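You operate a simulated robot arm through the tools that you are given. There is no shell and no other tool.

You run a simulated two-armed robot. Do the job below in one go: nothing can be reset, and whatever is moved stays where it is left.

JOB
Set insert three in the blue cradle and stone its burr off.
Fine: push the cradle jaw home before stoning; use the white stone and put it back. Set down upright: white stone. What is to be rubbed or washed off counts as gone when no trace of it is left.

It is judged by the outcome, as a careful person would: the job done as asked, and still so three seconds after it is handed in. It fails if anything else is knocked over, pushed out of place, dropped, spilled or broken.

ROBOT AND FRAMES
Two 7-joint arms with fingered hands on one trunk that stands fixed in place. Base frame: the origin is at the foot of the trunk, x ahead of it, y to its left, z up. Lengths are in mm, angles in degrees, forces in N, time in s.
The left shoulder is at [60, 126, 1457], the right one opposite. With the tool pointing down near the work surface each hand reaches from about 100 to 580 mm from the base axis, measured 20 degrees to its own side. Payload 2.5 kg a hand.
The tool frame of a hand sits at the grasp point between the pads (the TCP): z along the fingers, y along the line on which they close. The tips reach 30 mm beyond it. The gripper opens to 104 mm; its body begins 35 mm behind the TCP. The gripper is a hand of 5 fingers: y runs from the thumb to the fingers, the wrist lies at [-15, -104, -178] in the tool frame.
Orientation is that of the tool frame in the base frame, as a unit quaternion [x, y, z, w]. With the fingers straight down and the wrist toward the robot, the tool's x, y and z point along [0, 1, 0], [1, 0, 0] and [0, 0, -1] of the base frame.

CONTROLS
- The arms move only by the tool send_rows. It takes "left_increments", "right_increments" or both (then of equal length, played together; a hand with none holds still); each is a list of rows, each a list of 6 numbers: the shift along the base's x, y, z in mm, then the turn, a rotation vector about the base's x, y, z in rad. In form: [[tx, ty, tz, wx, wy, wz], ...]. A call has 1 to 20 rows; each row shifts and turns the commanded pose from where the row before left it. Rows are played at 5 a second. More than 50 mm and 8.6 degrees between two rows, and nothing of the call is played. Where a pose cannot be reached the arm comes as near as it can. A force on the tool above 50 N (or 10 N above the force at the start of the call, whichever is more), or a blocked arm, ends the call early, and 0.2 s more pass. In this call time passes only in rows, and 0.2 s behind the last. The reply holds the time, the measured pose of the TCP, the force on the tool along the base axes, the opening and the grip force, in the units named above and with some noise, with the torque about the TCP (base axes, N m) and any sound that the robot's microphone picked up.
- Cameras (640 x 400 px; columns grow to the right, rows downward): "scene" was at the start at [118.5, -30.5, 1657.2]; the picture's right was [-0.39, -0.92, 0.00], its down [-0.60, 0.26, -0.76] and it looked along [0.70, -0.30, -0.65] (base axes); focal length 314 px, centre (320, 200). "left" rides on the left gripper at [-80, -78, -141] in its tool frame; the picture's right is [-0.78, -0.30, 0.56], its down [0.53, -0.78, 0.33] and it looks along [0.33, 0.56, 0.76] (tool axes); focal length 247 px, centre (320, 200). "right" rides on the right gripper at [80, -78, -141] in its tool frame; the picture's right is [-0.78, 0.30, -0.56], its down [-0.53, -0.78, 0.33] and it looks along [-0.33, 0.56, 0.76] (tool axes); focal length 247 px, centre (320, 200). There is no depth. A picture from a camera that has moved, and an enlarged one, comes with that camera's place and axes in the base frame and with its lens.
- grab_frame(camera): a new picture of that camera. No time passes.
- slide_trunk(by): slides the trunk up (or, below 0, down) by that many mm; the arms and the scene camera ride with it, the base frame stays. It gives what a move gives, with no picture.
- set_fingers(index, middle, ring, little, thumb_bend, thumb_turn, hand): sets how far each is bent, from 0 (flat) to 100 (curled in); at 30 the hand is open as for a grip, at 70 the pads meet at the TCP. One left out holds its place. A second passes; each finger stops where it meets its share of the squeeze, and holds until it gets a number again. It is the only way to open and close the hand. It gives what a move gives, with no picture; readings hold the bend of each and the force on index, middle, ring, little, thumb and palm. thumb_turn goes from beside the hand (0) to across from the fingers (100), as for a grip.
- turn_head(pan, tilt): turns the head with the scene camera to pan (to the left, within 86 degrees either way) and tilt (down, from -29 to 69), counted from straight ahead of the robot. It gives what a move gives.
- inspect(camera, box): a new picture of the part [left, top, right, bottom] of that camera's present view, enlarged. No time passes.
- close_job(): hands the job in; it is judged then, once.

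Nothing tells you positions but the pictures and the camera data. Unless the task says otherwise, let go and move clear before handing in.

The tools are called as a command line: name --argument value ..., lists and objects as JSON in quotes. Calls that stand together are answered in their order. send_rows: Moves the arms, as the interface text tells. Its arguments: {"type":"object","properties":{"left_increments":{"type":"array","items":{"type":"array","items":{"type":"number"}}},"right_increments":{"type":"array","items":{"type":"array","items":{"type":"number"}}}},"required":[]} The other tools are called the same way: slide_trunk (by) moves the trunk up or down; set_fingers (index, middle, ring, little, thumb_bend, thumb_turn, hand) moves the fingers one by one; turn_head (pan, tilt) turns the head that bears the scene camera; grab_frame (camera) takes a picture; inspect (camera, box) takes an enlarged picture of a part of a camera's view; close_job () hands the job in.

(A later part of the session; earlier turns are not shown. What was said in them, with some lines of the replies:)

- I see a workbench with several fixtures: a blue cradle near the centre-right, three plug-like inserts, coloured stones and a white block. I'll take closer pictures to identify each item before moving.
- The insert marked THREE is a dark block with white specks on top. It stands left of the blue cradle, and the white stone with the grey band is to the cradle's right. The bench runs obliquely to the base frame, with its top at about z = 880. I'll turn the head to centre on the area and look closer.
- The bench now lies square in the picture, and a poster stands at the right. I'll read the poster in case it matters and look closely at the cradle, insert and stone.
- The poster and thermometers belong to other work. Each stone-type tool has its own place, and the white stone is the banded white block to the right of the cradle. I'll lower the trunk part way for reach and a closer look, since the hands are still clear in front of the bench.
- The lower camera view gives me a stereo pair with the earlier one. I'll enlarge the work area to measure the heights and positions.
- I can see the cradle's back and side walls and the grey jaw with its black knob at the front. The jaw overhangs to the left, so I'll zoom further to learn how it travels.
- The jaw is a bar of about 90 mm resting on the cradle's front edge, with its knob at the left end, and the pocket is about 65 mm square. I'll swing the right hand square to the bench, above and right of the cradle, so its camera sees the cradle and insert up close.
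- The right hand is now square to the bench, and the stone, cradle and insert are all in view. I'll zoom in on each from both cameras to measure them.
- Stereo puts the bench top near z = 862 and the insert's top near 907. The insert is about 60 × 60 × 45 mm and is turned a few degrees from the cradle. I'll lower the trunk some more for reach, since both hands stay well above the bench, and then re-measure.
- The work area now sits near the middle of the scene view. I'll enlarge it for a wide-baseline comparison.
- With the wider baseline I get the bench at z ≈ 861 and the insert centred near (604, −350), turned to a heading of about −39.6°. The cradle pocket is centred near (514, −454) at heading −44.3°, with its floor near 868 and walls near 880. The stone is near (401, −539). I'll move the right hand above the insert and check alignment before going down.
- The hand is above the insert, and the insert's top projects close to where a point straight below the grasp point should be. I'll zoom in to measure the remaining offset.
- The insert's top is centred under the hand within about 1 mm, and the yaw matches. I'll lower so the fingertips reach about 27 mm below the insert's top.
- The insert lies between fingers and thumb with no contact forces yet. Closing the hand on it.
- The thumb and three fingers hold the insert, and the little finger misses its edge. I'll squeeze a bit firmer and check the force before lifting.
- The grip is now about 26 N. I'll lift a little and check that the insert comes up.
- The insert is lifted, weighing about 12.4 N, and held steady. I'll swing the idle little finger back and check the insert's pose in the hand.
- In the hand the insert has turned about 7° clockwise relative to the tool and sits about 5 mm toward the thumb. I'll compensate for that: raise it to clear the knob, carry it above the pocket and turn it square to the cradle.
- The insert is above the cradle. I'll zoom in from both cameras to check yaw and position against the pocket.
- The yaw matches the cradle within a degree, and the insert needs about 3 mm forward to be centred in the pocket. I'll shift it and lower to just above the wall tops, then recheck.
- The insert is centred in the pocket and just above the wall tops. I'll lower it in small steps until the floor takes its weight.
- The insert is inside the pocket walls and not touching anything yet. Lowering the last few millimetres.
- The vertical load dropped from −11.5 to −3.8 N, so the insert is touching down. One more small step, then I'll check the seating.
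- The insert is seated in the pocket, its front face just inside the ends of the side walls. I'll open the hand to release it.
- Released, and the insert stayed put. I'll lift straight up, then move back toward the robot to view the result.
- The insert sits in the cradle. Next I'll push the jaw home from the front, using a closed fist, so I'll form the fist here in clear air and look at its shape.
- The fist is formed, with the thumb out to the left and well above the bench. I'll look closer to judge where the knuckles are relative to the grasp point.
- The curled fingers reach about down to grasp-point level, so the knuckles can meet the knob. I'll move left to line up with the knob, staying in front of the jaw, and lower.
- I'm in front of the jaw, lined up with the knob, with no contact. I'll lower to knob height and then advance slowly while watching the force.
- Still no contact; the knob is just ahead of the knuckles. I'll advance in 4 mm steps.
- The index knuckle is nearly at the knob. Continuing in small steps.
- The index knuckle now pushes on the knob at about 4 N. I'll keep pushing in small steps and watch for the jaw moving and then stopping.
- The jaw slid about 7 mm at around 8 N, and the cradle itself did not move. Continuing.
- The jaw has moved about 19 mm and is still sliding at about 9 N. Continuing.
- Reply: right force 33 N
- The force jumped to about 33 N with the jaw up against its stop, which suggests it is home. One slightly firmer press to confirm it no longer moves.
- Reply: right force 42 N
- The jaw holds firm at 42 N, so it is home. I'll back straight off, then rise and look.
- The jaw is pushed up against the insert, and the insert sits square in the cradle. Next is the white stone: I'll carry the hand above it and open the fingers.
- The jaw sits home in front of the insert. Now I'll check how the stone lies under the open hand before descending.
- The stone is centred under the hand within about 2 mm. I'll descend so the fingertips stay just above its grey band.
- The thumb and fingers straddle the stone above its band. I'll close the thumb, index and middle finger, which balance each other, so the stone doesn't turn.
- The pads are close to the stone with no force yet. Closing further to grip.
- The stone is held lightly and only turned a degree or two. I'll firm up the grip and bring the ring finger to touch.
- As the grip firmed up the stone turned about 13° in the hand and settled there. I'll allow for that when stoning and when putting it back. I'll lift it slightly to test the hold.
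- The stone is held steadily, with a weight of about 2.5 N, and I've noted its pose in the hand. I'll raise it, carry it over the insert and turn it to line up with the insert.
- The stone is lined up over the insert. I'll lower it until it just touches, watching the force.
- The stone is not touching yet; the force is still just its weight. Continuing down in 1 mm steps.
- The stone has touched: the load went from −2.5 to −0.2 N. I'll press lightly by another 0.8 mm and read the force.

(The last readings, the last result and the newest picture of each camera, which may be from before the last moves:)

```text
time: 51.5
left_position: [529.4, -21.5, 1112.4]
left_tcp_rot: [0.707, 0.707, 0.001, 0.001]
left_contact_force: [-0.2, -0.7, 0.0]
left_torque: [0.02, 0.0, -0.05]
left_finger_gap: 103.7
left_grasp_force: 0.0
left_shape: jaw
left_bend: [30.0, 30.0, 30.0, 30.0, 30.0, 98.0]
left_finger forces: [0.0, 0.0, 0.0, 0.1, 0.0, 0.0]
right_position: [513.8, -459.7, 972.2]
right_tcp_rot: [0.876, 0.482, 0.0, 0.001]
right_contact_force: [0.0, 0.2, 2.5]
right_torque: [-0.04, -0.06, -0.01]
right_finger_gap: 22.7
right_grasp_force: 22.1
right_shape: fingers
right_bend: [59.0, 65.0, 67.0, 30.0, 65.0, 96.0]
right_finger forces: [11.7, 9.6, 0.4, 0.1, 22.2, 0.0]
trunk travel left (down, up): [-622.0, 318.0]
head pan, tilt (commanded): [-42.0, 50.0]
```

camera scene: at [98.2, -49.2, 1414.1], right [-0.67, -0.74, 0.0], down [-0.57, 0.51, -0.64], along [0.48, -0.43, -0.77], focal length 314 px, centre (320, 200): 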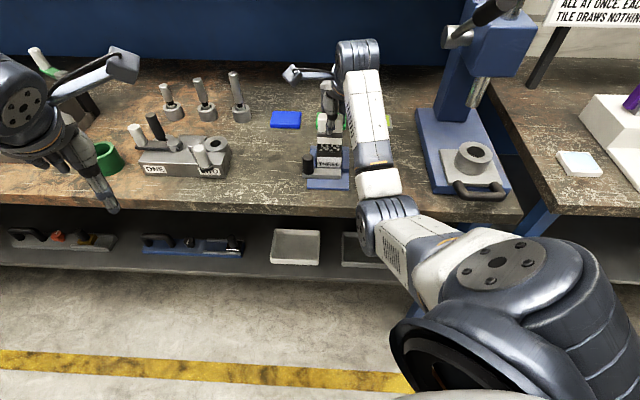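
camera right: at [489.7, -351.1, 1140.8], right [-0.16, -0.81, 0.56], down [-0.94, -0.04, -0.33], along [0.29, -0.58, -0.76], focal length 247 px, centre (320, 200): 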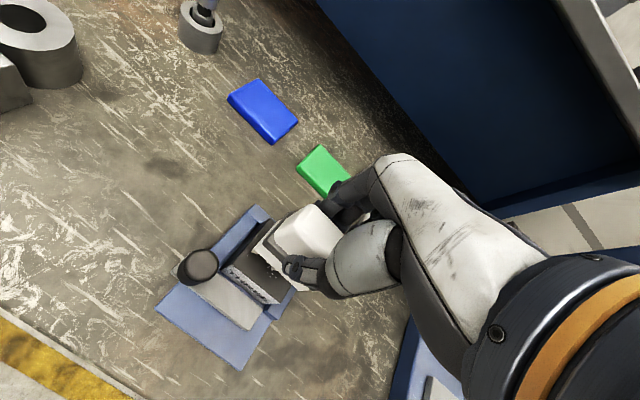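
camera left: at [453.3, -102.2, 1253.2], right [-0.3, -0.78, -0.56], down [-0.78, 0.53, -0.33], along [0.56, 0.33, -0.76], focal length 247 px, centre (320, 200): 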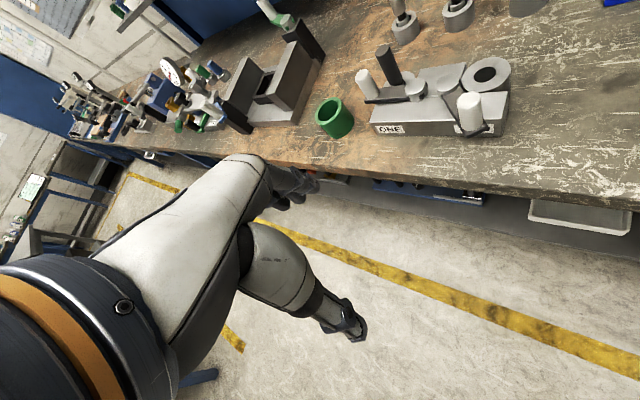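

The contact force is now about 5 N. I'll begin stoning with short strokes front to back and check that nothing shifts.

send_rows --right_increments '[[2.84, -2.82, 0, 0, 0, 0], [2.84, -2.82, 0, 0, 0, 0], [-2.84, 2.82, 0, 0, 0, 0], [-2.84, 2.82, 0, 0, 0, 0], [-2.84, 2.82, 0, 0, 0, 0], [-2.84, 2.82, 0, 0, 0, 0], [2.84, -2.82, 0, 0, 0, 0], [2.84, -2.82, 0, 0, 0, 0]]'

inspect --camera "scene" --box '[290, 115, 370, 190]'

inspect --camera "right" --box '[190, 170, 390, 340]'

```text
time: 53.3
left_position: [529.6, -21.3, 1111.9]
left_tcp_rot: [0.707, 0.707, 0.0, 0.0]
left_contact_force: [-0.4, 0.3, -0.7]
left_torque: [0.03, -0.01, 0.01]
left_finger_gap: 103.6
left_grasp_force: 0.1
left_shape: jaw
left_bend: [30.0, 30.0, 30.0, 30.0, 30.0, 98.0]
left_finger forces: [0.0, 0.0, 0.0, 0.0, 0.0, 0.0]
right_position: [512.6, -458.2, 972.6]
right_tcp_rot: [0.876, 0.483, 0.0, 0.0]
right_contact_force: [-1.8, 2.2, 3.9]
right_torque: [0.05, 0.02, 0.03]
right_finger_gap: 22.8
right_grasp_force: 22.2
right_shape: fingers
right_bend: [58.0, 64.0, 67.0, 30.0, 65.0, 96.0]
right_finger forces: [11.4, 8.8, 0.3, 0.0, 23.3, 0.0]
trunk travel left (down, up): [-622.0, 318.0]
head pan, tilt (commanded): [-42.0, 50.0]
```

```text
5.33 times, centred on (330, 152) of scene
camera zoom: at [97.1, -48.3, 1414.2], right [-0.67, -0.74, 0.0], down [-0.57, 0.51, -0.64], along [0.48, -0.43, -0.77], focal length 1674 px, centre (267, 453)
```

zoom: 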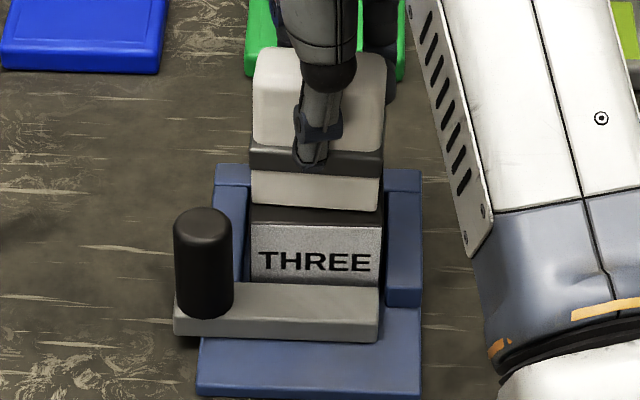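

```text
2.35 times, centred on (290, 255) of right
camera zoom: at [488.7, -349.9, 1112.5], right [-0.16, -0.81, 0.56], down [-0.94, -0.04, -0.33], along [0.29, -0.58, -0.76], focal length 581 px, centre (391, 71)
```

zoom: 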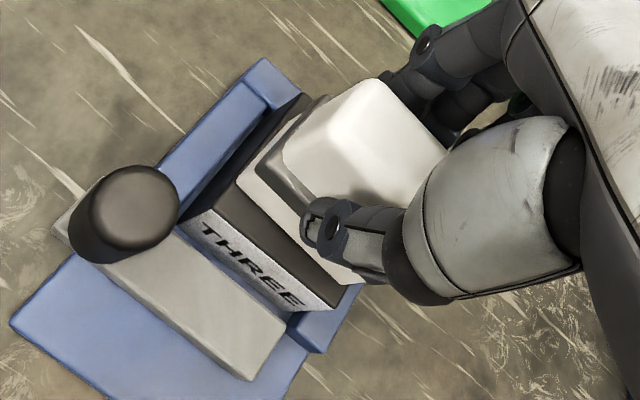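

The stone rubs cleanly at about 6 N and the insert stays put. I'll continue with longer strokes.

send_rows --right_increments '[[3.55, -3.53, 0, 0, 0, 0], [3.55, -3.53, 0, 0, 0, 0], [-3.55, 3.53, 0, 0, 0, 0], [-3.55, 3.53, 0, 0, 0, 0], [-3.55, 3.53, 0, 0, 0, 0], [-3.55, 3.53, 0, 0, 0, 0], [3.55, -3.53, 0, 0, 0, 0], [3.55, -3.53, 0, 0, 0, 0], [3.55, -3.53, 0, 0, 0, 0], [3.55, -3.53, 0, 0, 0, 0], [-3.55, 3.53, 0, 0, 0, 0], [-3.55, 3.53, 0, 0, 0, 0], [-3.55, 3.53, 0, 0, 0, 0], [-3.55, 3.53, 0, 0, 0, 0], [3.55, -3.53, 0, 0, 0, 0], [3.55, -3.53, 0, 0, 0, 0]]'

inspect --camera "scene" --box '[290, 115, 370, 190]'

```text
time: 56.7
left_position: [530.0, -22.1, 1112.9]
left_tcp_rot: [0.707, 0.707, 0.0, 0.0]
left_contact_force: [0.5, 0.5, -0.3]
left_torque: [0.02, -0.03, 0.02]
left_finger_gap: 103.6
left_grasp_force: 0.0
left_shape: jaw
left_bend: [30.0, 30.0, 30.0, 30.0, 30.0, 98.0]
left_finger forces: [0.1, 0.0, 0.0, 0.0, 0.1, 0.0]
right_position: [513.3, -459.1, 972.8]
right_tcp_rot: [0.876, 0.483, 0.001, 0.0]
right_contact_force: [-1.2, 0.9, 1.5]
right_torque: [0.04, 0.0, 0.01]
right_finger_gap: 22.4
right_grasp_force: 22.3
right_shape: fingers
right_bend: [58.0, 64.0, 68.0, 30.0, 66.0, 96.0]
right_finger forces: [11.4, 9.4, 0.3, 0.0, 22.5, 0.1]
trunk travel left (down, up): [-622.0, 318.0]
head pan, tilt (commanded): [-42.0, 50.0]
```

```text
5.33 times, centred on (330, 152) of scene
camera zoom: at [97.6, -48.7, 1414.1], right [-0.67, -0.74, 0.0], down [-0.57, 0.51, -0.64], along [0.48, -0.43, -0.77], focal length 1674 px, centre (267, 453)
```

zoom: 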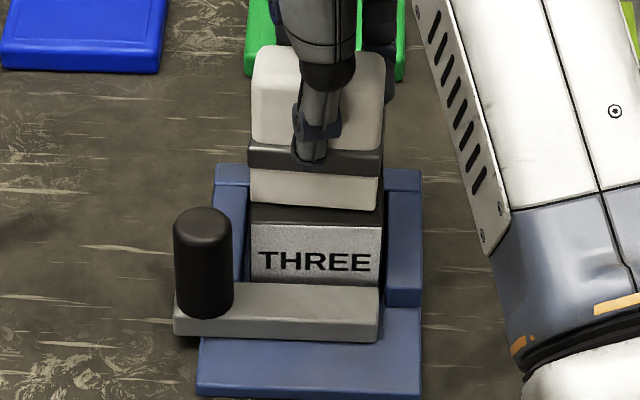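

The contact force has eased a little. I'll press slightly more and stroke again, adding some side-to-side motion to cover the whole burr.

send_rows --right_increments '[[0, 0, -0.8, 0, 0, 0], [3.55, -3.53, 0, 0, 0, 0], [3.55, -3.53, 0, 0, 0, 0], [-2.8, -2.8, 0, 0, 0, 0], [-3.55, 3.53, 0, 0, 0, 0], [-3.55, 3.53, 0, 0, 0, 0], [-3.55, 3.53, 0, 0, 0, 0], [-3.55, 3.53, 0, 0, 0, 0], [2.8, 2.8, 0, 0, 0, 0], [2.8, 2.8, 0, 0, 0, 0], [3.55, -3.53, 0, 0, 0, 0], [3.55, -3.53, 0, 0, 0, 0], [3.55, -3.53, 0, 0, 0, 0], [3.55, -3.53, 0, 0, 0, 0], [-2.8, -2.8, 0, 0, 0, 0], [-3.55, 3.53, 0, 0, 0, 0], [-3.55, 3.53, 0, 0, 0, 0]]'

inspect --camera "scene" --box '[290, 115, 370, 190]'

inspect --camera "right" --box '[190, 170, 390, 340]'

```text
time: 60.3
left_position: [531.2, -22.2, 1112.6]
left_tcp_rot: [0.708, 0.707, -0.001, 0.0]
left_contact_force: [0.4, 0.1, -0.2]
left_torque: [0.03, -0.01, -0.02]
left_finger_gap: 103.7
left_grasp_force: 0.1
left_shape: jaw
left_bend: [30.0, 30.0, 30.0, 30.0, 30.0, 98.0]
left_finger forces: [0.0, 0.0, 0.0, 0.0, 0.1, 0.0]
right_position: [512.6, -461.1, 971.3]
right_tcp_rot: [0.876, 0.482, 0.0, 0.0]
right_contact_force: [1.2, -3.3, 5.0]
right_torque: [-0.05, -0.12, -0.02]
right_finger_gap: 22.8
right_grasp_force: 23.1
right_shape: fingers
right_bend: [58.0, 64.0, 68.0, 30.0, 66.0, 96.0]
right_finger forces: [13.3, 10.8, 0.3, 0.0, 21.2, 0.1]
trunk travel left (down, up): [-622.0, 318.0]
head pan, tilt (commanded): [-42.0, 50.0]
```

```text
5.33 times, centred on (330, 152) of scene
camera zoom: at [97.6, -48.9, 1414.1], right [-0.67, -0.74, 0.0], down [-0.57, 0.51, -0.64], along [0.48, -0.43, -0.77], focal length 1674 px, centre (267, 453)
```

zoom: 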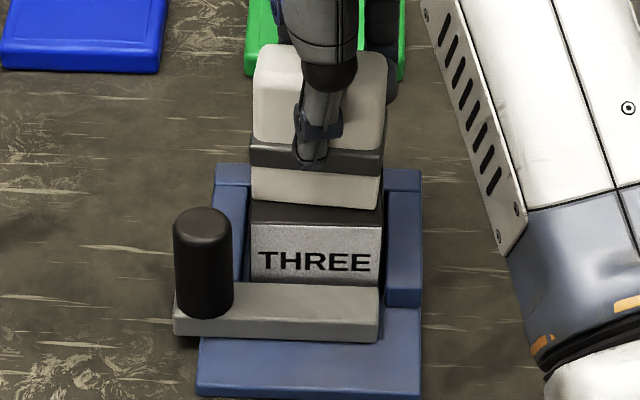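

```text
2.35 times, centred on (290, 255) of right
camera zoom: at [489.0, -350.9, 1111.7], right [-0.17, -0.81, 0.56], down [-0.94, -0.04, -0.33], along [0.29, -0.58, -0.76], focal length 581 px, centre (391, 71)
```

zoom: 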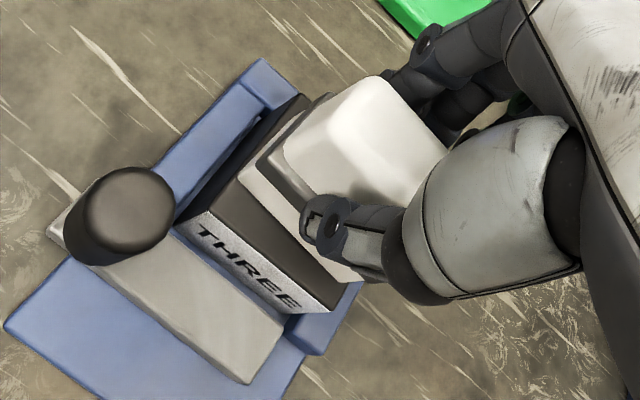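

I'll lift the stone clear to see how much burr is left.

send_rows --right_increments '[[0, 0, 8, 0, 0, 0], [0, 0, 14, 0, 0, 0], [0, 0, 20, 0, 0, 0]]'

inspect --camera "scene" --box '[290, 115, 370, 190]'

inspect --camera "right" --box '[190, 170, 390, 340]'

grab_frame --camera "scene"

```text
time: 61.1
left_position: [530.8, -21.1, 1111.9]
left_tcp_rot: [0.707, 0.707, 0.0, 0.0]
left_contact_force: [0.4, 1.0, 0.2]
left_torque: [0.03, -0.03, 0.04]
left_finger_gap: 103.4
left_grasp_force: 0.1
left_shape: jaw
left_bend: [30.0, 30.0, 30.0, 30.0, 30.0, 98.0]
left_finger forces: [0.0, 0.0, 0.1, 0.0, 0.0, 0.1]
right_position: [513.4, -459.1, 1011.6]
right_tcp_rot: [0.876, 0.483, 0.001, -0.001]
right_contact_force: [0.1, 0.0, -2.2]
right_torque: [-0.01, 0.03, -0.02]
right_finger_gap: 22.5
right_grasp_force: 21.8
right_shape: fingers
right_bend: [58.0, 64.0, 68.0, 30.0, 66.0, 96.0]
right_finger forces: [11.7, 9.5, 0.3, 0.0, 21.5, 0.1]
trunk travel left (down, up): [-622.0, 318.0]
head pan, tilt (commanded): [-42.0, 50.0]
```

```text
5.33 times, centred on (330, 152) of scene
camera zoom: at [98.0, -49.1, 1414.0], right [-0.67, -0.74, 0.0], down [-0.57, 0.51, -0.64], along [0.48, -0.43, -0.77], focal length 1674 px, centre (267, 453)
```

zoom: 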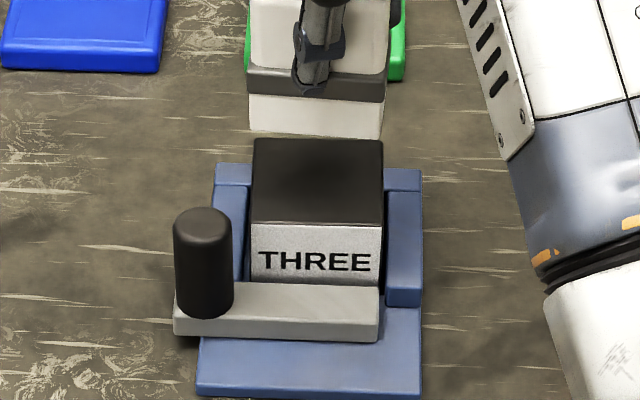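

```text
2.35 times, centred on (290, 255) of right
camera zoom: at [489.1, -350.0, 1152.8], right [-0.16, -0.81, 0.56], down [-0.94, -0.04, -0.33], along [0.29, -0.58, -0.76], focal length 581 px, centre (391, 71)
```

zoom: 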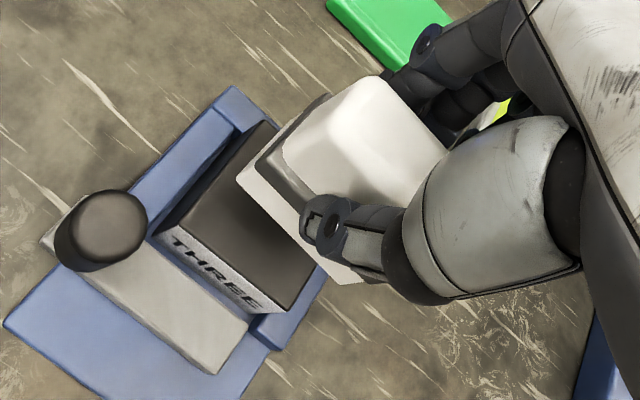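

```text
taken
camera scene: at [98.0, -49.1, 1414.0], right [-0.67, -0.74, 0.0], down [-0.57, 0.51, -0.64], along [0.48, -0.43, -0.77], focal length 314 px, centre (320, 200)
```

scene: 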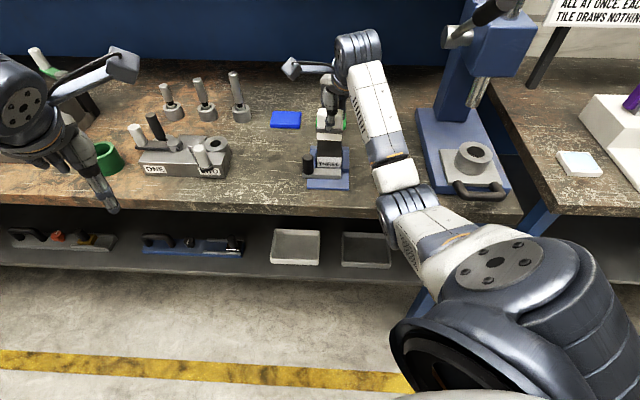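

The burr looks gone. I'll zoom right in on the insert's top to check for any trace.

inspect --camera "scene" --box '[315, 138, 347, 160]'

inspect --camera "right" --box '[235, 185, 330, 305]'

```text
16.00 times, centred on (331, 149) of scene
camera zoom: at [98.0, -49.1, 1414.0], right [-0.67, -0.74, 0.0], down [-0.57, 0.51, -0.64], along [0.48, -0.43, -0.77], focal length 5022 px, centre (144, 1016)
```

zoom: 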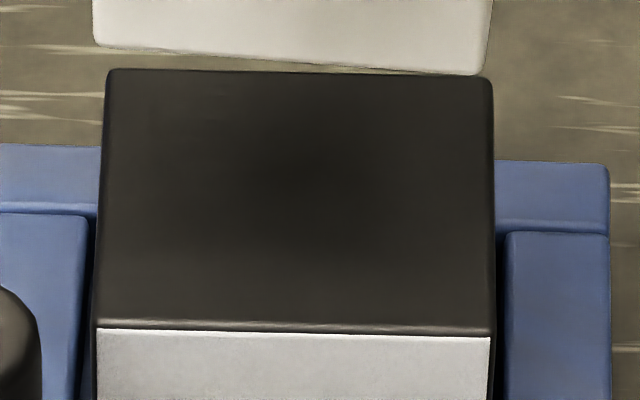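

```text
3.33 times, centred on (282, 245) of right
camera zoom: at [489.1, -350.0, 1152.8], right [-0.16, -0.81, 0.56], down [-0.94, -0.04, -0.33], along [0.29, -0.58, -0.76], focal length 823 px, centre (445, 50)
```

zoom: 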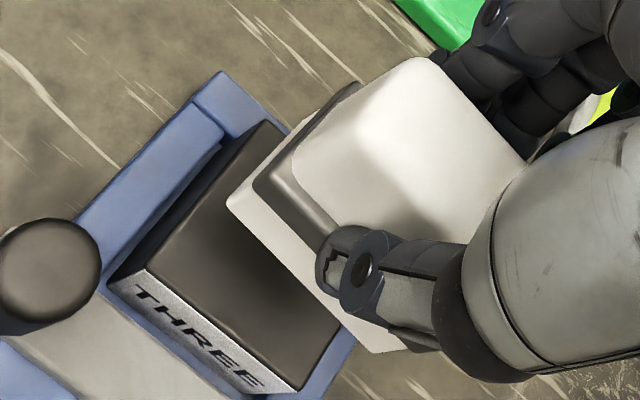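

No trace of burr is left anywhere on the insert's top, so now the stone goes back. It has turned about 16° in the hand, so I'll rotate to match its original heading and carry it over its original spot.

send_rows --right_increments '[[-8, -6, 0, 0, 0, 0.005], [-14, -10, 0, 0, 0, 0.012], [-16, -11.5, 0, 0, 0, 0.012], [-16, -11.5, 0, 0, 0, 0.012], [-16, -11.5, 0, 0, 0, 0.012], [-16, -11.5, 0, 0, 0, 0.012], [-14, -10.4, 0, 0, 0, 0.012], [-10, -7, 0, 0, 0, 0.008], [-4.3, -3, -15, 0, 0, 0], [0, 0, -20, 0, 0, 0], [0, 0, -15, 0, 0, 0]]'

grab_frame --camera "scene"

inspect --camera "scene" --box '[350, 125, 430, 185]'

inspect --camera "scene" --box '[290, 130, 370, 190]'

```text
time: 63.5
left_position: [531.3, -22.2, 1112.0]
left_tcp_rot: [0.707, 0.707, -0.001, -0.001]
left_contact_force: [-0.1, -0.5, -0.5]
left_torque: [-0.01, -0.05, -0.01]
left_finger_gap: 103.7
left_grasp_force: 0.0
left_shape: jaw
left_bend: [30.0, 30.0, 30.0, 30.0, 30.0, 98.0]
left_finger forces: [0.0, 0.1, 0.1, 0.0, 0.0, 0.0]
right_position: [400.5, -542.6, 960.8]
right_tcp_rot: [0.854, 0.52, 0.0, -0.001]
right_contact_force: [0.8, -0.5, -1.5]
right_torque: [0.0, 0.03, -0.03]
right_finger_gap: 22.5
right_grasp_force: 21.7
right_shape: fingers
right_bend: [58.0, 64.0, 68.0, 30.0, 66.0, 96.0]
right_finger forces: [11.7, 9.3, 0.3, 0.0, 21.3, 0.0]
trunk travel left (down, up): [-622.0, 318.0]
head pan, tilt (commanded): [-42.0, 50.0]
```

```text
taken
camera scene: at [98.1, -49.3, 1414.1], right [-0.67, -0.74, 0.0], down [-0.57, 0.51, -0.64], along [0.48, -0.43, -0.77], focal length 314 px, centre (320, 200)
```

scene: 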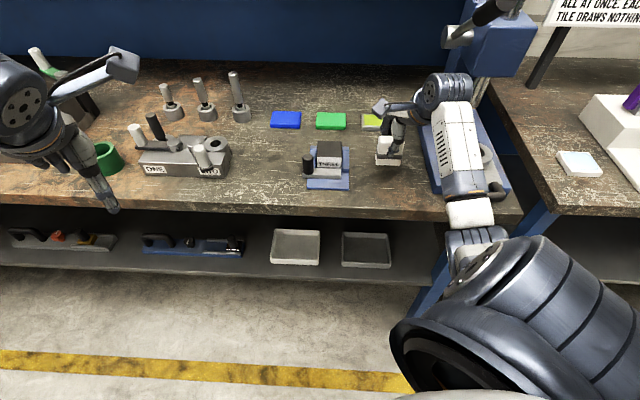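

```text
6.67 times, centred on (390, 155) of scene
camera zoom: at [98.1, -49.3, 1414.1], right [-0.67, -0.74, 0.0], down [-0.57, 0.51, -0.64], along [0.48, -0.43, -0.77], focal length 2093 px, centre (-147, 500)
```

zoom: 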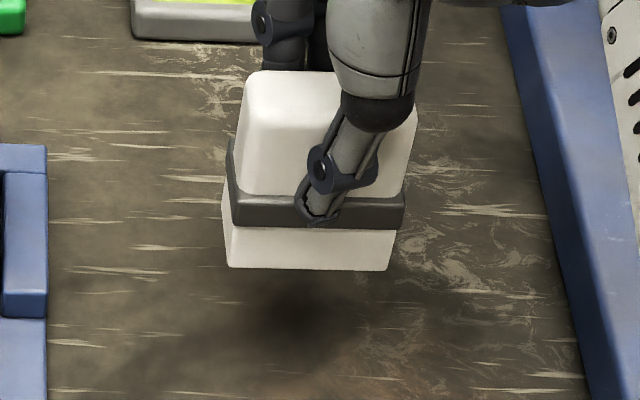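

```text
6.67 times, centred on (330, 160) of scene
camera zoom: at [98.1, -49.3, 1414.1], right [-0.67, -0.74, 0.0], down [-0.57, 0.51, -0.64], along [0.48, -0.43, -0.77], focal length 2093 px, centre (253, 467)
```

zoom: 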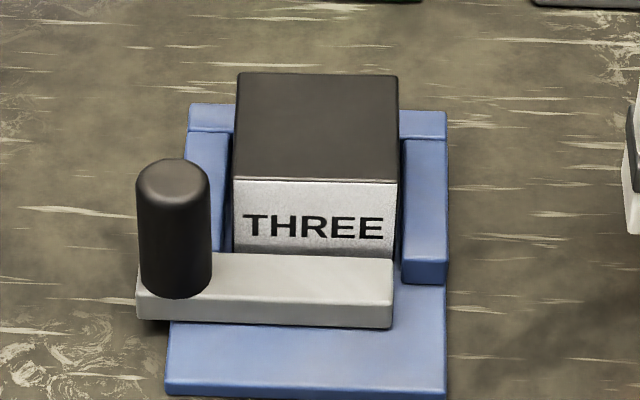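

The stone hovers within about 1 mm and 1° of its original place, and the insert is clean with the jaw still home. I'll lower the stone gently to the bench.

send_rows --right_increments '[[-1, 0.9, -10, 0, 0, 0], [0, 0, -12, 0, 0, 0], [0, 0, -9, 0, 0, 0], [0, 0, -5, 0, 0, 0], [0, 0, -2, 0, 0, 0]]'

inspect --camera "scene" --box '[350, 125, 430, 185]'

```text
time: 64.7
left_position: [530.5, -23.1, 1113.1]
left_tcp_rot: [0.707, 0.707, 0.0, 0.0]
left_contact_force: [-0.4, -0.5, -0.5]
left_torque: [0.01, -0.01, -0.01]
left_finger_gap: 103.6
left_grasp_force: 0.0
left_shape: jaw
left_bend: [30.0, 30.0, 30.0, 30.0, 30.0, 98.0]
left_finger forces: [0.0, 0.0, 0.0, 0.0, 0.1, 0.0]
right_position: [397.5, -540.0, 924.1]
right_tcp_rot: [0.854, 0.52, 0.0, 0.0]
right_contact_force: [0.5, -1.0, -3.2]
right_torque: [-0.03, 0.01, -0.02]
right_finger_gap: 22.7
right_grasp_force: 20.8
right_shape: fingers
right_bend: [58.0, 64.0, 68.0, 30.0, 66.0, 96.0]
right_finger forces: [11.7, 9.4, 0.4, 0.1, 21.5, 0.0]
trunk travel left (down, up): [-622.0, 318.0]
head pan, tilt (commanded): [-42.0, 50.0]
```

```text
6.67 times, centred on (390, 155) of scene
camera zoom: at [98.1, -49.2, 1414.1], right [-0.67, -0.74, 0.0], down [-0.57, 0.51, -0.64], along [0.48, -0.43, -0.77], focal length 2093 px, centre (-147, 500)
```

zoom: 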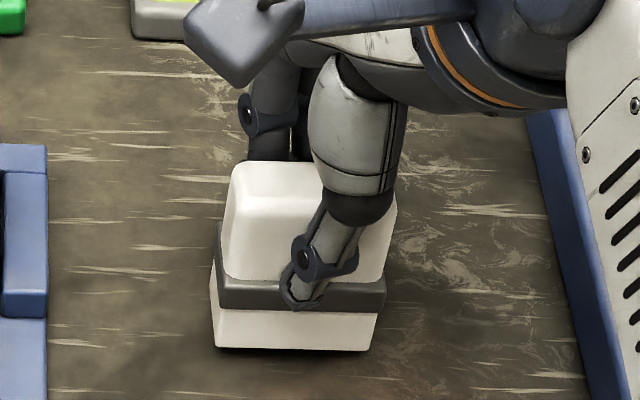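

send_rows --right_increments '[[0, 0, -1.5, 0, 0, 0], [0, 0, -1, 0, 0, 0], [0, 0, 0, 0, 0, 0]]'

send_rows --right_increments '[[0, 0, -1, 0, 0, 0], [0, 0, -0.7, 0, 0, 0], [0, 0, 0, 0, 0, 0]]'

```text
time: 65.5
left_position: [531.5, -23.1, 1111.2]
left_tcp_rot: [0.707, 0.707, 0.0, 0.0]
left_contact_force: [0.5, 0.0, -0.4]
left_torque: [-0.01, 0.01, 0.05]
left_finger_gap: 103.6
left_grasp_force: 0.1
left_shape: jaw
left_bend: [30.0, 30.0, 30.0, 30.0, 30.0, 98.0]
left_finger forces: [0.1, 0.0, 0.0, 0.0, 0.0, 0.0]
right_position: [397.2, -540.9, 921.1]
right_tcp_rot: [0.854, 0.52, -0.001, 0.0]
right_contact_force: [0.3, 0.0, -2.3]
right_torque: [-0.01, -0.02, -0.02]
right_finger_gap: 22.7
right_grasp_force: 21.2
right_shape: fingers
right_bend: [58.0, 64.0, 68.0, 30.0, 66.0, 96.0]
right_finger forces: [11.7, 9.4, 0.4, 0.1, 21.5, 0.0]
trunk travel left (down, up): [-622.0, 318.0]
head pan, tilt (commanded): [-42.0, 50.0]
```

```text
time: 66.3
left_position: [531.4, -21.5, 1112.3]
left_tcp_rot: [0.707, 0.708, -0.001, 0.001]
left_contact_force: [0.4, -0.9, 0.2]
left_torque: [-0.02, -0.01, -0.02]
left_finger_gap: 103.5
left_grasp_force: 0.1
left_shape: jaw
left_bend: [30.0, 30.0, 30.0, 30.0, 30.0, 98.0]
left_finger forces: [0.0, 0.0, 0.1, 0.0, 0.1, 0.0]
right_position: [397.9, -539.9, 920.1]
right_tcp_rot: [0.854, 0.52, 0.0, 0.0]
right_contact_force: [-0.6, -0.1, -2.1]
right_torque: [-0.02, 0.01, -0.02]
right_finger_gap: 22.7
right_grasp_force: 21.6
right_shape: fingers
right_bend: [58.0, 64.0, 68.0, 30.0, 66.0, 96.0]
right_finger forces: [11.7, 9.4, 0.3, 0.0, 21.4, 0.1]
trunk travel left (down, up): [-622.0, 318.0]
head pan, tilt (commanded): [-42.0, 50.0]
```

Still just clear of the bench. Continuing down in small steps.

send_rows --right_increments '[[0, 0, -0.8, 0, 0, 0], [0, 0, -0.7, 0, 0, 0], [0, 0, 0, 0, 0, 0]]'

```text
time: 67.1
left_position: [531.1, -21.9, 1112.5]
left_tcp_rot: [0.707, 0.707, 0.001, 0.0]
left_contact_force: [0.6, 0.1, -0.4]
left_torque: [-0.01, 0.03, -0.01]
left_finger_gap: 103.4
left_grasp_force: 0.1
left_shape: jaw
left_bend: [30.0, 30.0, 30.0, 30.0, 30.0, 98.0]
left_finger forces: [0.1, 0.1, 0.1, 0.1, 0.0, 0.0]
right_position: [397.4, -540.9, 918.1]
right_tcp_rot: [0.855, 0.519, 0.0, 0.0]
right_contact_force: [0.1, -0.3, -0.9]
right_torque: [-0.03, -0.01, 0.01]
right_finger_gap: 22.7
right_grasp_force: 21.7
right_shape: fingers
right_bend: [58.0, 64.0, 68.0, 30.0, 66.0, 96.0]
right_finger forces: [11.8, 9.4, 0.3, 0.0, 21.4, 0.0]
trunk travel left (down, up): [-622.0, 318.0]
head pan, tilt (commanded): [-42.0, 50.0]
```

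send_rows --right_increments '[[0, 0, -0.5, 0, 0, 0], [0, 0, 0, 0, 0, 0]]'

inspect --camera "scene" --box '[350, 125, 430, 185]'

inspect --camera "right" --box '[230, 150, 430, 350]'

```text
time: 67.7
left_position: [530.0, -21.8, 1112.3]
left_tcp_rot: [0.707, 0.707, -0.001, 0.0]
left_contact_force: [-0.2, 0.8, -0.6]
left_torque: [0.01, 0.07, -0.01]
left_finger_gap: 103.6
left_grasp_force: 0.0
left_shape: jaw
left_bend: [30.0, 30.0, 30.0, 30.0, 30.0, 98.0]
left_finger forces: [0.0, 0.1, 0.0, 0.0, 0.0, 0.1]
right_position: [398.9, -540.7, 917.8]
right_tcp_rot: [0.855, 0.519, 0.001, 0.001]
right_contact_force: [-1.2, -0.8, -0.1]
right_torque: [0.02, -0.02, 0.01]
right_finger_gap: 22.4
right_grasp_force: 21.8
right_shape: fingers
right_bend: [58.0, 64.0, 68.0, 30.0, 66.0, 96.0]
right_finger forces: [11.6, 9.5, 0.2, 0.1, 21.8, 0.0]
trunk travel left (down, up): [-622.0, 318.0]
head pan, tilt (commanded): [-42.0, 50.0]
```

```text
6.67 times, centred on (390, 155) of scene
camera zoom: at [97.8, -49.0, 1414.1], right [-0.67, -0.74, 0.0], down [-0.57, 0.51, -0.64], along [0.48, -0.43, -0.77], focal length 2093 px, centre (-147, 500)
```

zoom: 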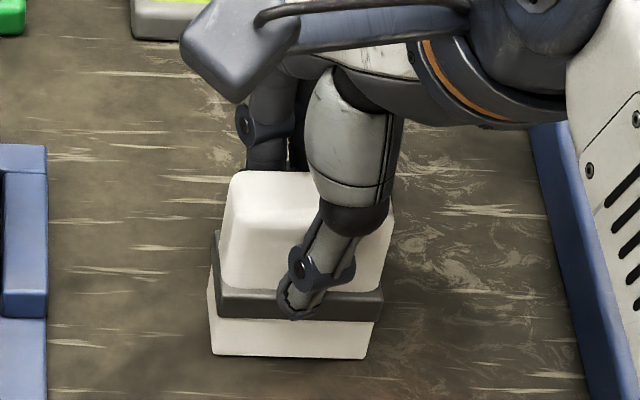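

```text
2.00 times, centred on (330, 250) of right
camera zoom: at [364.9, -434.0, 1059.4], right [-0.1, -0.82, 0.56], down [-0.94, -0.12, -0.33], along [0.34, -0.55, -0.76], focal length 494 px, centre (300, 100)
```

zoom: 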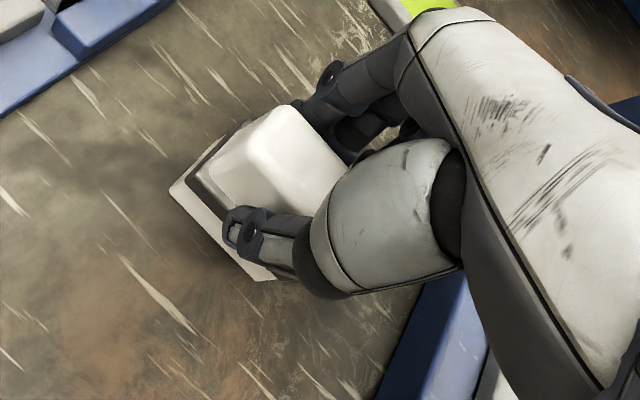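

The stone rests on the bench at its original place. A touch more pressure to seat it flat, then I'll release by opening the fingers in two stages.

send_rows --right_increments '[[0, 0, -0.5, 0, 0, 0], [0, 0, 0, 0, 0, 0]]'

set_fingers --hand "right" --index 54 --middle 56 --ring 50 --little 30 --thumb_bend 54

inspect --camera "scene" --box '[350, 125, 430, 185]'

```text
time: 68.3
left_position: [529.3, -22.7, 1112.4]
left_tcp_rot: [0.707, 0.707, 0.0, -0.001]
left_contact_force: [0.3, 0.8, 0.3]
left_torque: [-0.02, -0.01, 0.0]
left_finger_gap: 103.6
left_grasp_force: 0.0
left_shape: jaw
left_bend: [30.0, 30.0, 30.0, 30.0, 30.0, 98.0]
left_finger forces: [0.1, 0.1, 0.1, 0.0, 0.0, 0.0]
right_position: [398.5, -540.5, 919.3]
right_tcp_rot: [0.855, 0.519, 0.001, 0.001]
right_contact_force: [-0.6, -0.7, 2.5]
right_torque: [-0.01, -0.03, 0.03]
right_finger_gap: 22.9
right_grasp_force: 21.3
right_shape: fingers
right_bend: [58.0, 64.0, 68.0, 30.0, 66.0, 96.0]
right_finger forces: [11.7, 9.2, 0.2, 0.1, 22.1, 0.0]
trunk travel left (down, up): [-622.0, 318.0]
head pan, tilt (commanded): [-42.0, 50.0]
```

```text
time: 69.3
left_position: [531.3, -22.9, 1113.2]
left_tcp_rot: [0.708, 0.707, 0.0, 0.0]
left_contact_force: [-0.2, -0.8, 0.7]
left_torque: [0.0, 0.01, 0.0]
left_finger_gap: 103.8
left_grasp_force: 0.1
left_shape: jaw
left_bend: [30.0, 30.0, 30.0, 30.0, 30.0, 98.0]
left_finger forces: [0.1, 0.0, 0.0, 0.0, 0.0, 0.1]
right_position: [398.3, -540.1, 917.2]
right_tcp_rot: [0.854, 0.52, 0.0, 0.0]
right_contact_force: [0.5, 0.1, 0.4]
right_torque: [0.03, 0.01, -0.02]
right_finger_gap: 41.0
right_grasp_force: 0.2
right_shape: fingers
right_bend: [54.0, 56.0, 50.0, 30.0, 54.0, 99.0]
right_finger forces: [0.1, 0.1, 0.1, 0.1, 0.0, 0.0]
trunk travel left (down, up): [-622.0, 318.0]
head pan, tilt (commanded): [-42.0, 50.0]
```

```text
6.67 times, centred on (390, 155) of scene
camera zoom: at [97.9, -49.0, 1414.1], right [-0.67, -0.74, 0.0], down [-0.57, 0.51, -0.64], along [0.48, -0.43, -0.77], focal length 2093 px, centre (-147, 500)
```

zoom: 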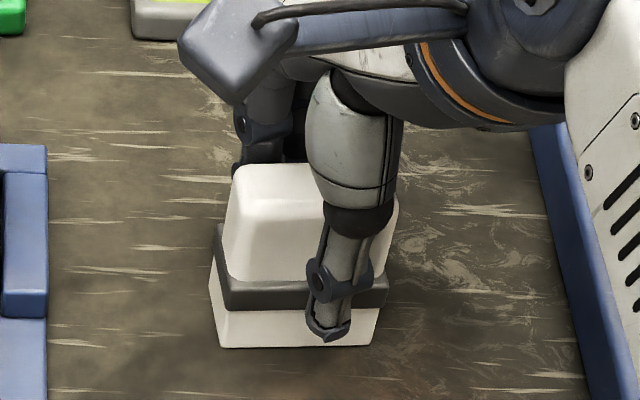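

The stone stands upright where it was, within about 4 mm. Opening fully and lifting straight away.

set_fingers --hand "right" --index 30 --middle 30 --ring 30 --little 30 --thumb_bend 30

send_rows --right_increments '[[0, 0, 6, 0, 0, 0], [0, 0, 12, 0, 0, 0], [0, 0, 20, 0, 0, 0], [0, 0, 25, 0, 0, 0], [0, 0, 25, 0, 0, 0], [-15, 13, 10, 0, 0, 0], [-25, 22, 0, 0, 0, 0], [-25, 22, 0, 0, 0, 0], [-25, 22, 0, 0, 0, 0], [-20, 18, 0, 0, 0, 0]]'

grab_frame --camera "scene"

inspect --camera "scene" --box '[350, 125, 430, 185]'

inspect --camera "scene" --box '[290, 130, 370, 190]'

```text
time: 70.3
left_position: [530.9, -21.9, 1111.0]
left_tcp_rot: [0.708, 0.706, 0.0, 0.0]
left_contact_force: [0.1, 0.4, -0.4]
left_torque: [-0.02, 0.0, 0.01]
left_finger_gap: 103.4
left_grasp_force: 0.0
left_shape: jaw
left_bend: [30.0, 30.0, 30.0, 30.0, 30.0, 98.0]
left_finger forces: [0.0, 0.0, 0.1, 0.0, 0.1, 0.0]
right_position: [399.0, -540.1, 917.1]
right_tcp_rot: [0.854, 0.52, 0.0, 0.0]
right_contact_force: [0.8, 1.2, -0.4]
right_torque: [-0.02, 0.02, 0.01]
right_finger_gap: 102.9
right_grasp_force: 0.1
right_shape: fingers
right_bend: [30.0, 30.0, 30.0, 30.0, 30.0, 96.0]
right_finger forces: [0.0, 0.1, 0.1, 0.1, 0.0, 0.1]
trunk travel left (down, up): [-622.0, 318.0]
head pan, tilt (commanded): [-42.0, 50.0]
```

```text
time: 72.5
left_position: [529.8, -21.8, 1111.1]
left_tcp_rot: [0.707, 0.707, 0.0, 0.0]
left_contact_force: [0.0, 0.6, 0.1]
left_torque: [0.01, -0.02, 0.01]
left_finger_gap: 103.5
left_grasp_force: 0.1
left_shape: jaw
left_bend: [30.0, 30.0, 30.0, 30.0, 30.0, 98.0]
left_finger forces: [0.1, 0.0, 0.0, 0.0, 0.0, 0.1]
right_position: [288.2, -443.9, 1017.0]
right_tcp_rot: [0.855, 0.519, 0.0, 0.0]
right_contact_force: [0.4, 0.5, 0.4]
right_torque: [0.0, 0.0, 0.0]
right_finger_gap: 103.1
right_grasp_force: 0.1
right_shape: fingers
right_bend: [30.0, 30.0, 30.0, 30.0, 30.0, 96.0]
right_finger forces: [0.0, 0.0, 0.0, 0.0, 0.1, 0.1]
trunk travel left (down, up): [-622.0, 318.0]
head pan, tilt (commanded): [-42.0, 50.0]
```

```text
taken
camera scene: at [97.8, -48.9, 1414.1], right [-0.67, -0.74, 0.0], down [-0.57, 0.51, -0.64], along [0.48, -0.43, -0.77], focal length 314 px, centre (320, 200)
```

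scene: 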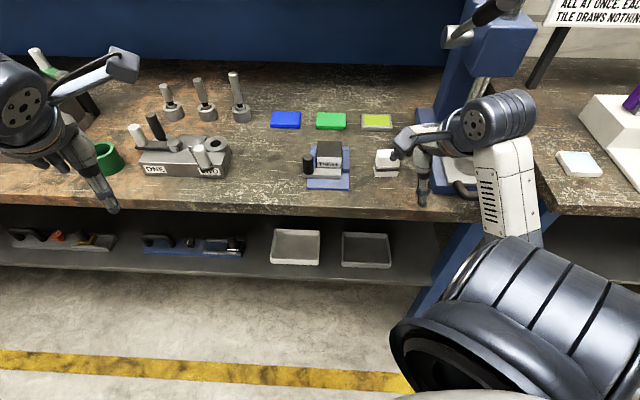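

```text
6.67 times, centred on (390, 155) of scene
camera zoom: at [97.8, -48.9, 1414.1], right [-0.67, -0.74, 0.0], down [-0.57, 0.51, -0.64], along [0.48, -0.43, -0.77], focal length 2093 px, centre (-147, 500)
```

zoom: 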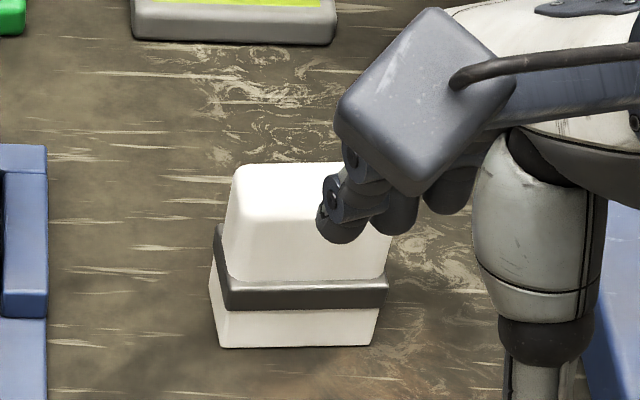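

```text
6.67 times, centred on (330, 160) of scene
camera zoom: at [97.8, -48.9, 1414.1], right [-0.67, -0.74, 0.0], down [-0.57, 0.51, -0.64], along [0.48, -0.43, -0.77], focal length 2093 px, centre (253, 467)
```

zoom: 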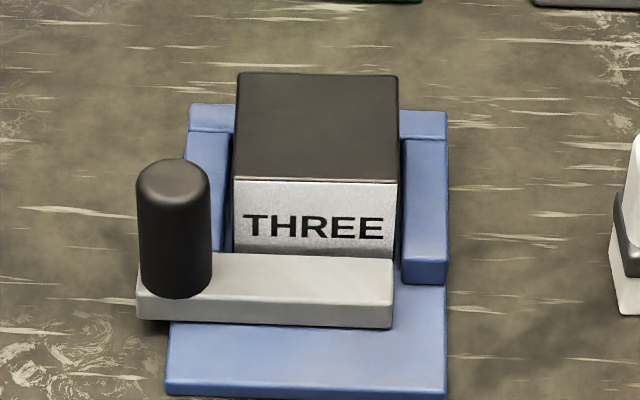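

The stone stands upright in its place and the hand is clear. A last close look at the insert's top, the jaw gap and the surroundings before handing in.

inspect --camera "scene" --box '[316, 138, 346, 157]'

inspect --camera "scene" --box '[300, 150, 350, 182]'

grab_frame --camera "right"

grab_frame --camera "left"

```text
16.00 times, centred on (331, 148) of scene
camera zoom: at [97.8, -48.9, 1414.1], right [-0.67, -0.74, 0.0], down [-0.57, 0.51, -0.64], along [0.48, -0.43, -0.77], focal length 5022 px, centre (144, 1040)
```

zoom: 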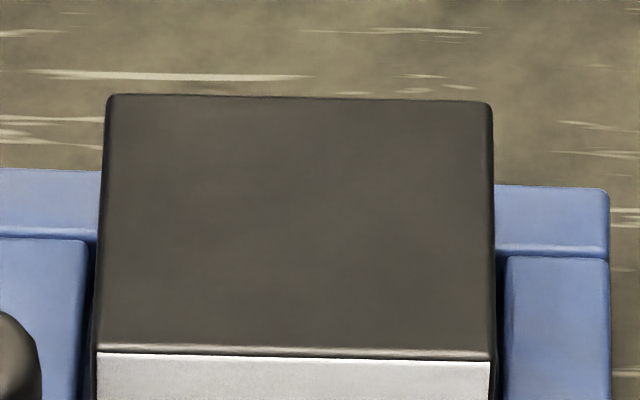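

```text
12.50 times, centred on (325, 166) of scene
camera zoom: at [97.8, -48.9, 1414.1], right [-0.67, -0.74, 0.0], down [-0.57, 0.51, -0.64], along [0.48, -0.43, -0.77], focal length 3924 px, centre (258, 625)
```

zoom: 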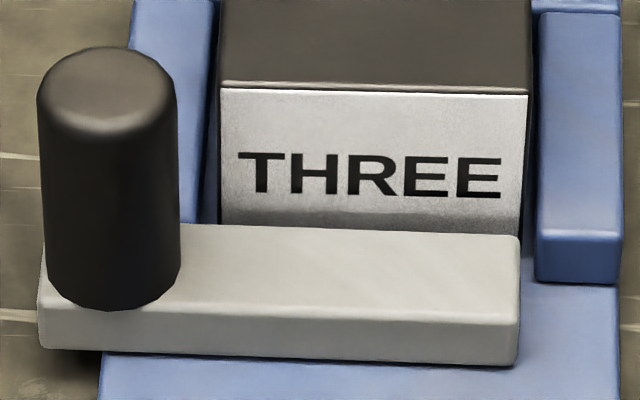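

```text
taken
camera right: at [254.7, -337.5, 1157.1], right [-0.1, -0.82, 0.56], down [-0.94, -0.12, -0.33], along [0.34, -0.55, -0.76], focal length 247 px, centre (320, 200)
```

right: 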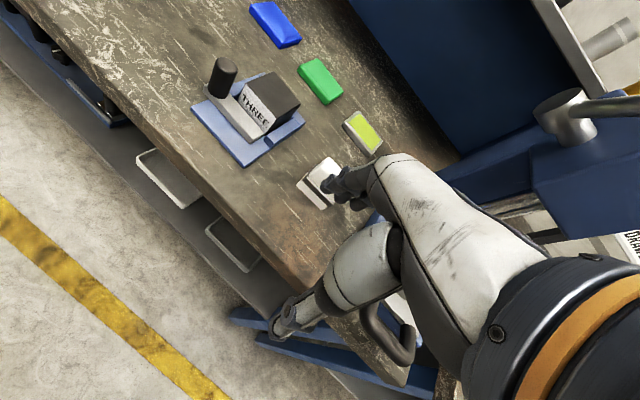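

```text
taken
camera left: at [453.1, -102.1, 1253.3], right [-0.3, -0.78, -0.56], down [-0.78, 0.53, -0.33], along [0.56, 0.33, -0.76], focal length 247 px, centre (320, 200)
```

left: 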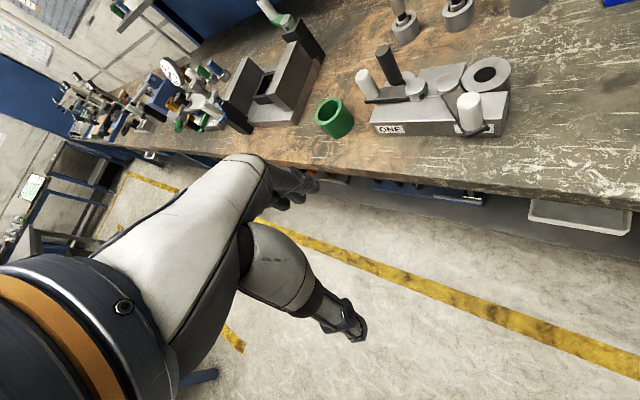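

Insert three is seated in the blue cradle, the jaw is home against its stop and no trace of burr is left. The white stone stands upright back in its place, both hands are clear, and nothing else has been disturbed. I'm handing the job in.

close_job

```text
The job is handed in.
```

Insert three is in the blue cradle with its burr stoned off, and the job is handed in; the reply gave no verdict.

- **Insert:** it sits in the pocket within its side walls. The last close-up showed no trace of burr on its top face.
- **Jaw:** I pushed it home before stoning. It slid about 32 mm and then held firm at about 42 N. It appears to stop against the ends of the cradle walls, and I could not see whether it also touches the insert.
- **White stone:** it is back in its place and upright, within about 4 mm and 2° of where it stood.
- **Everything else:** the final pictures showed nothing knocked over or out of place, and both hands are clear.
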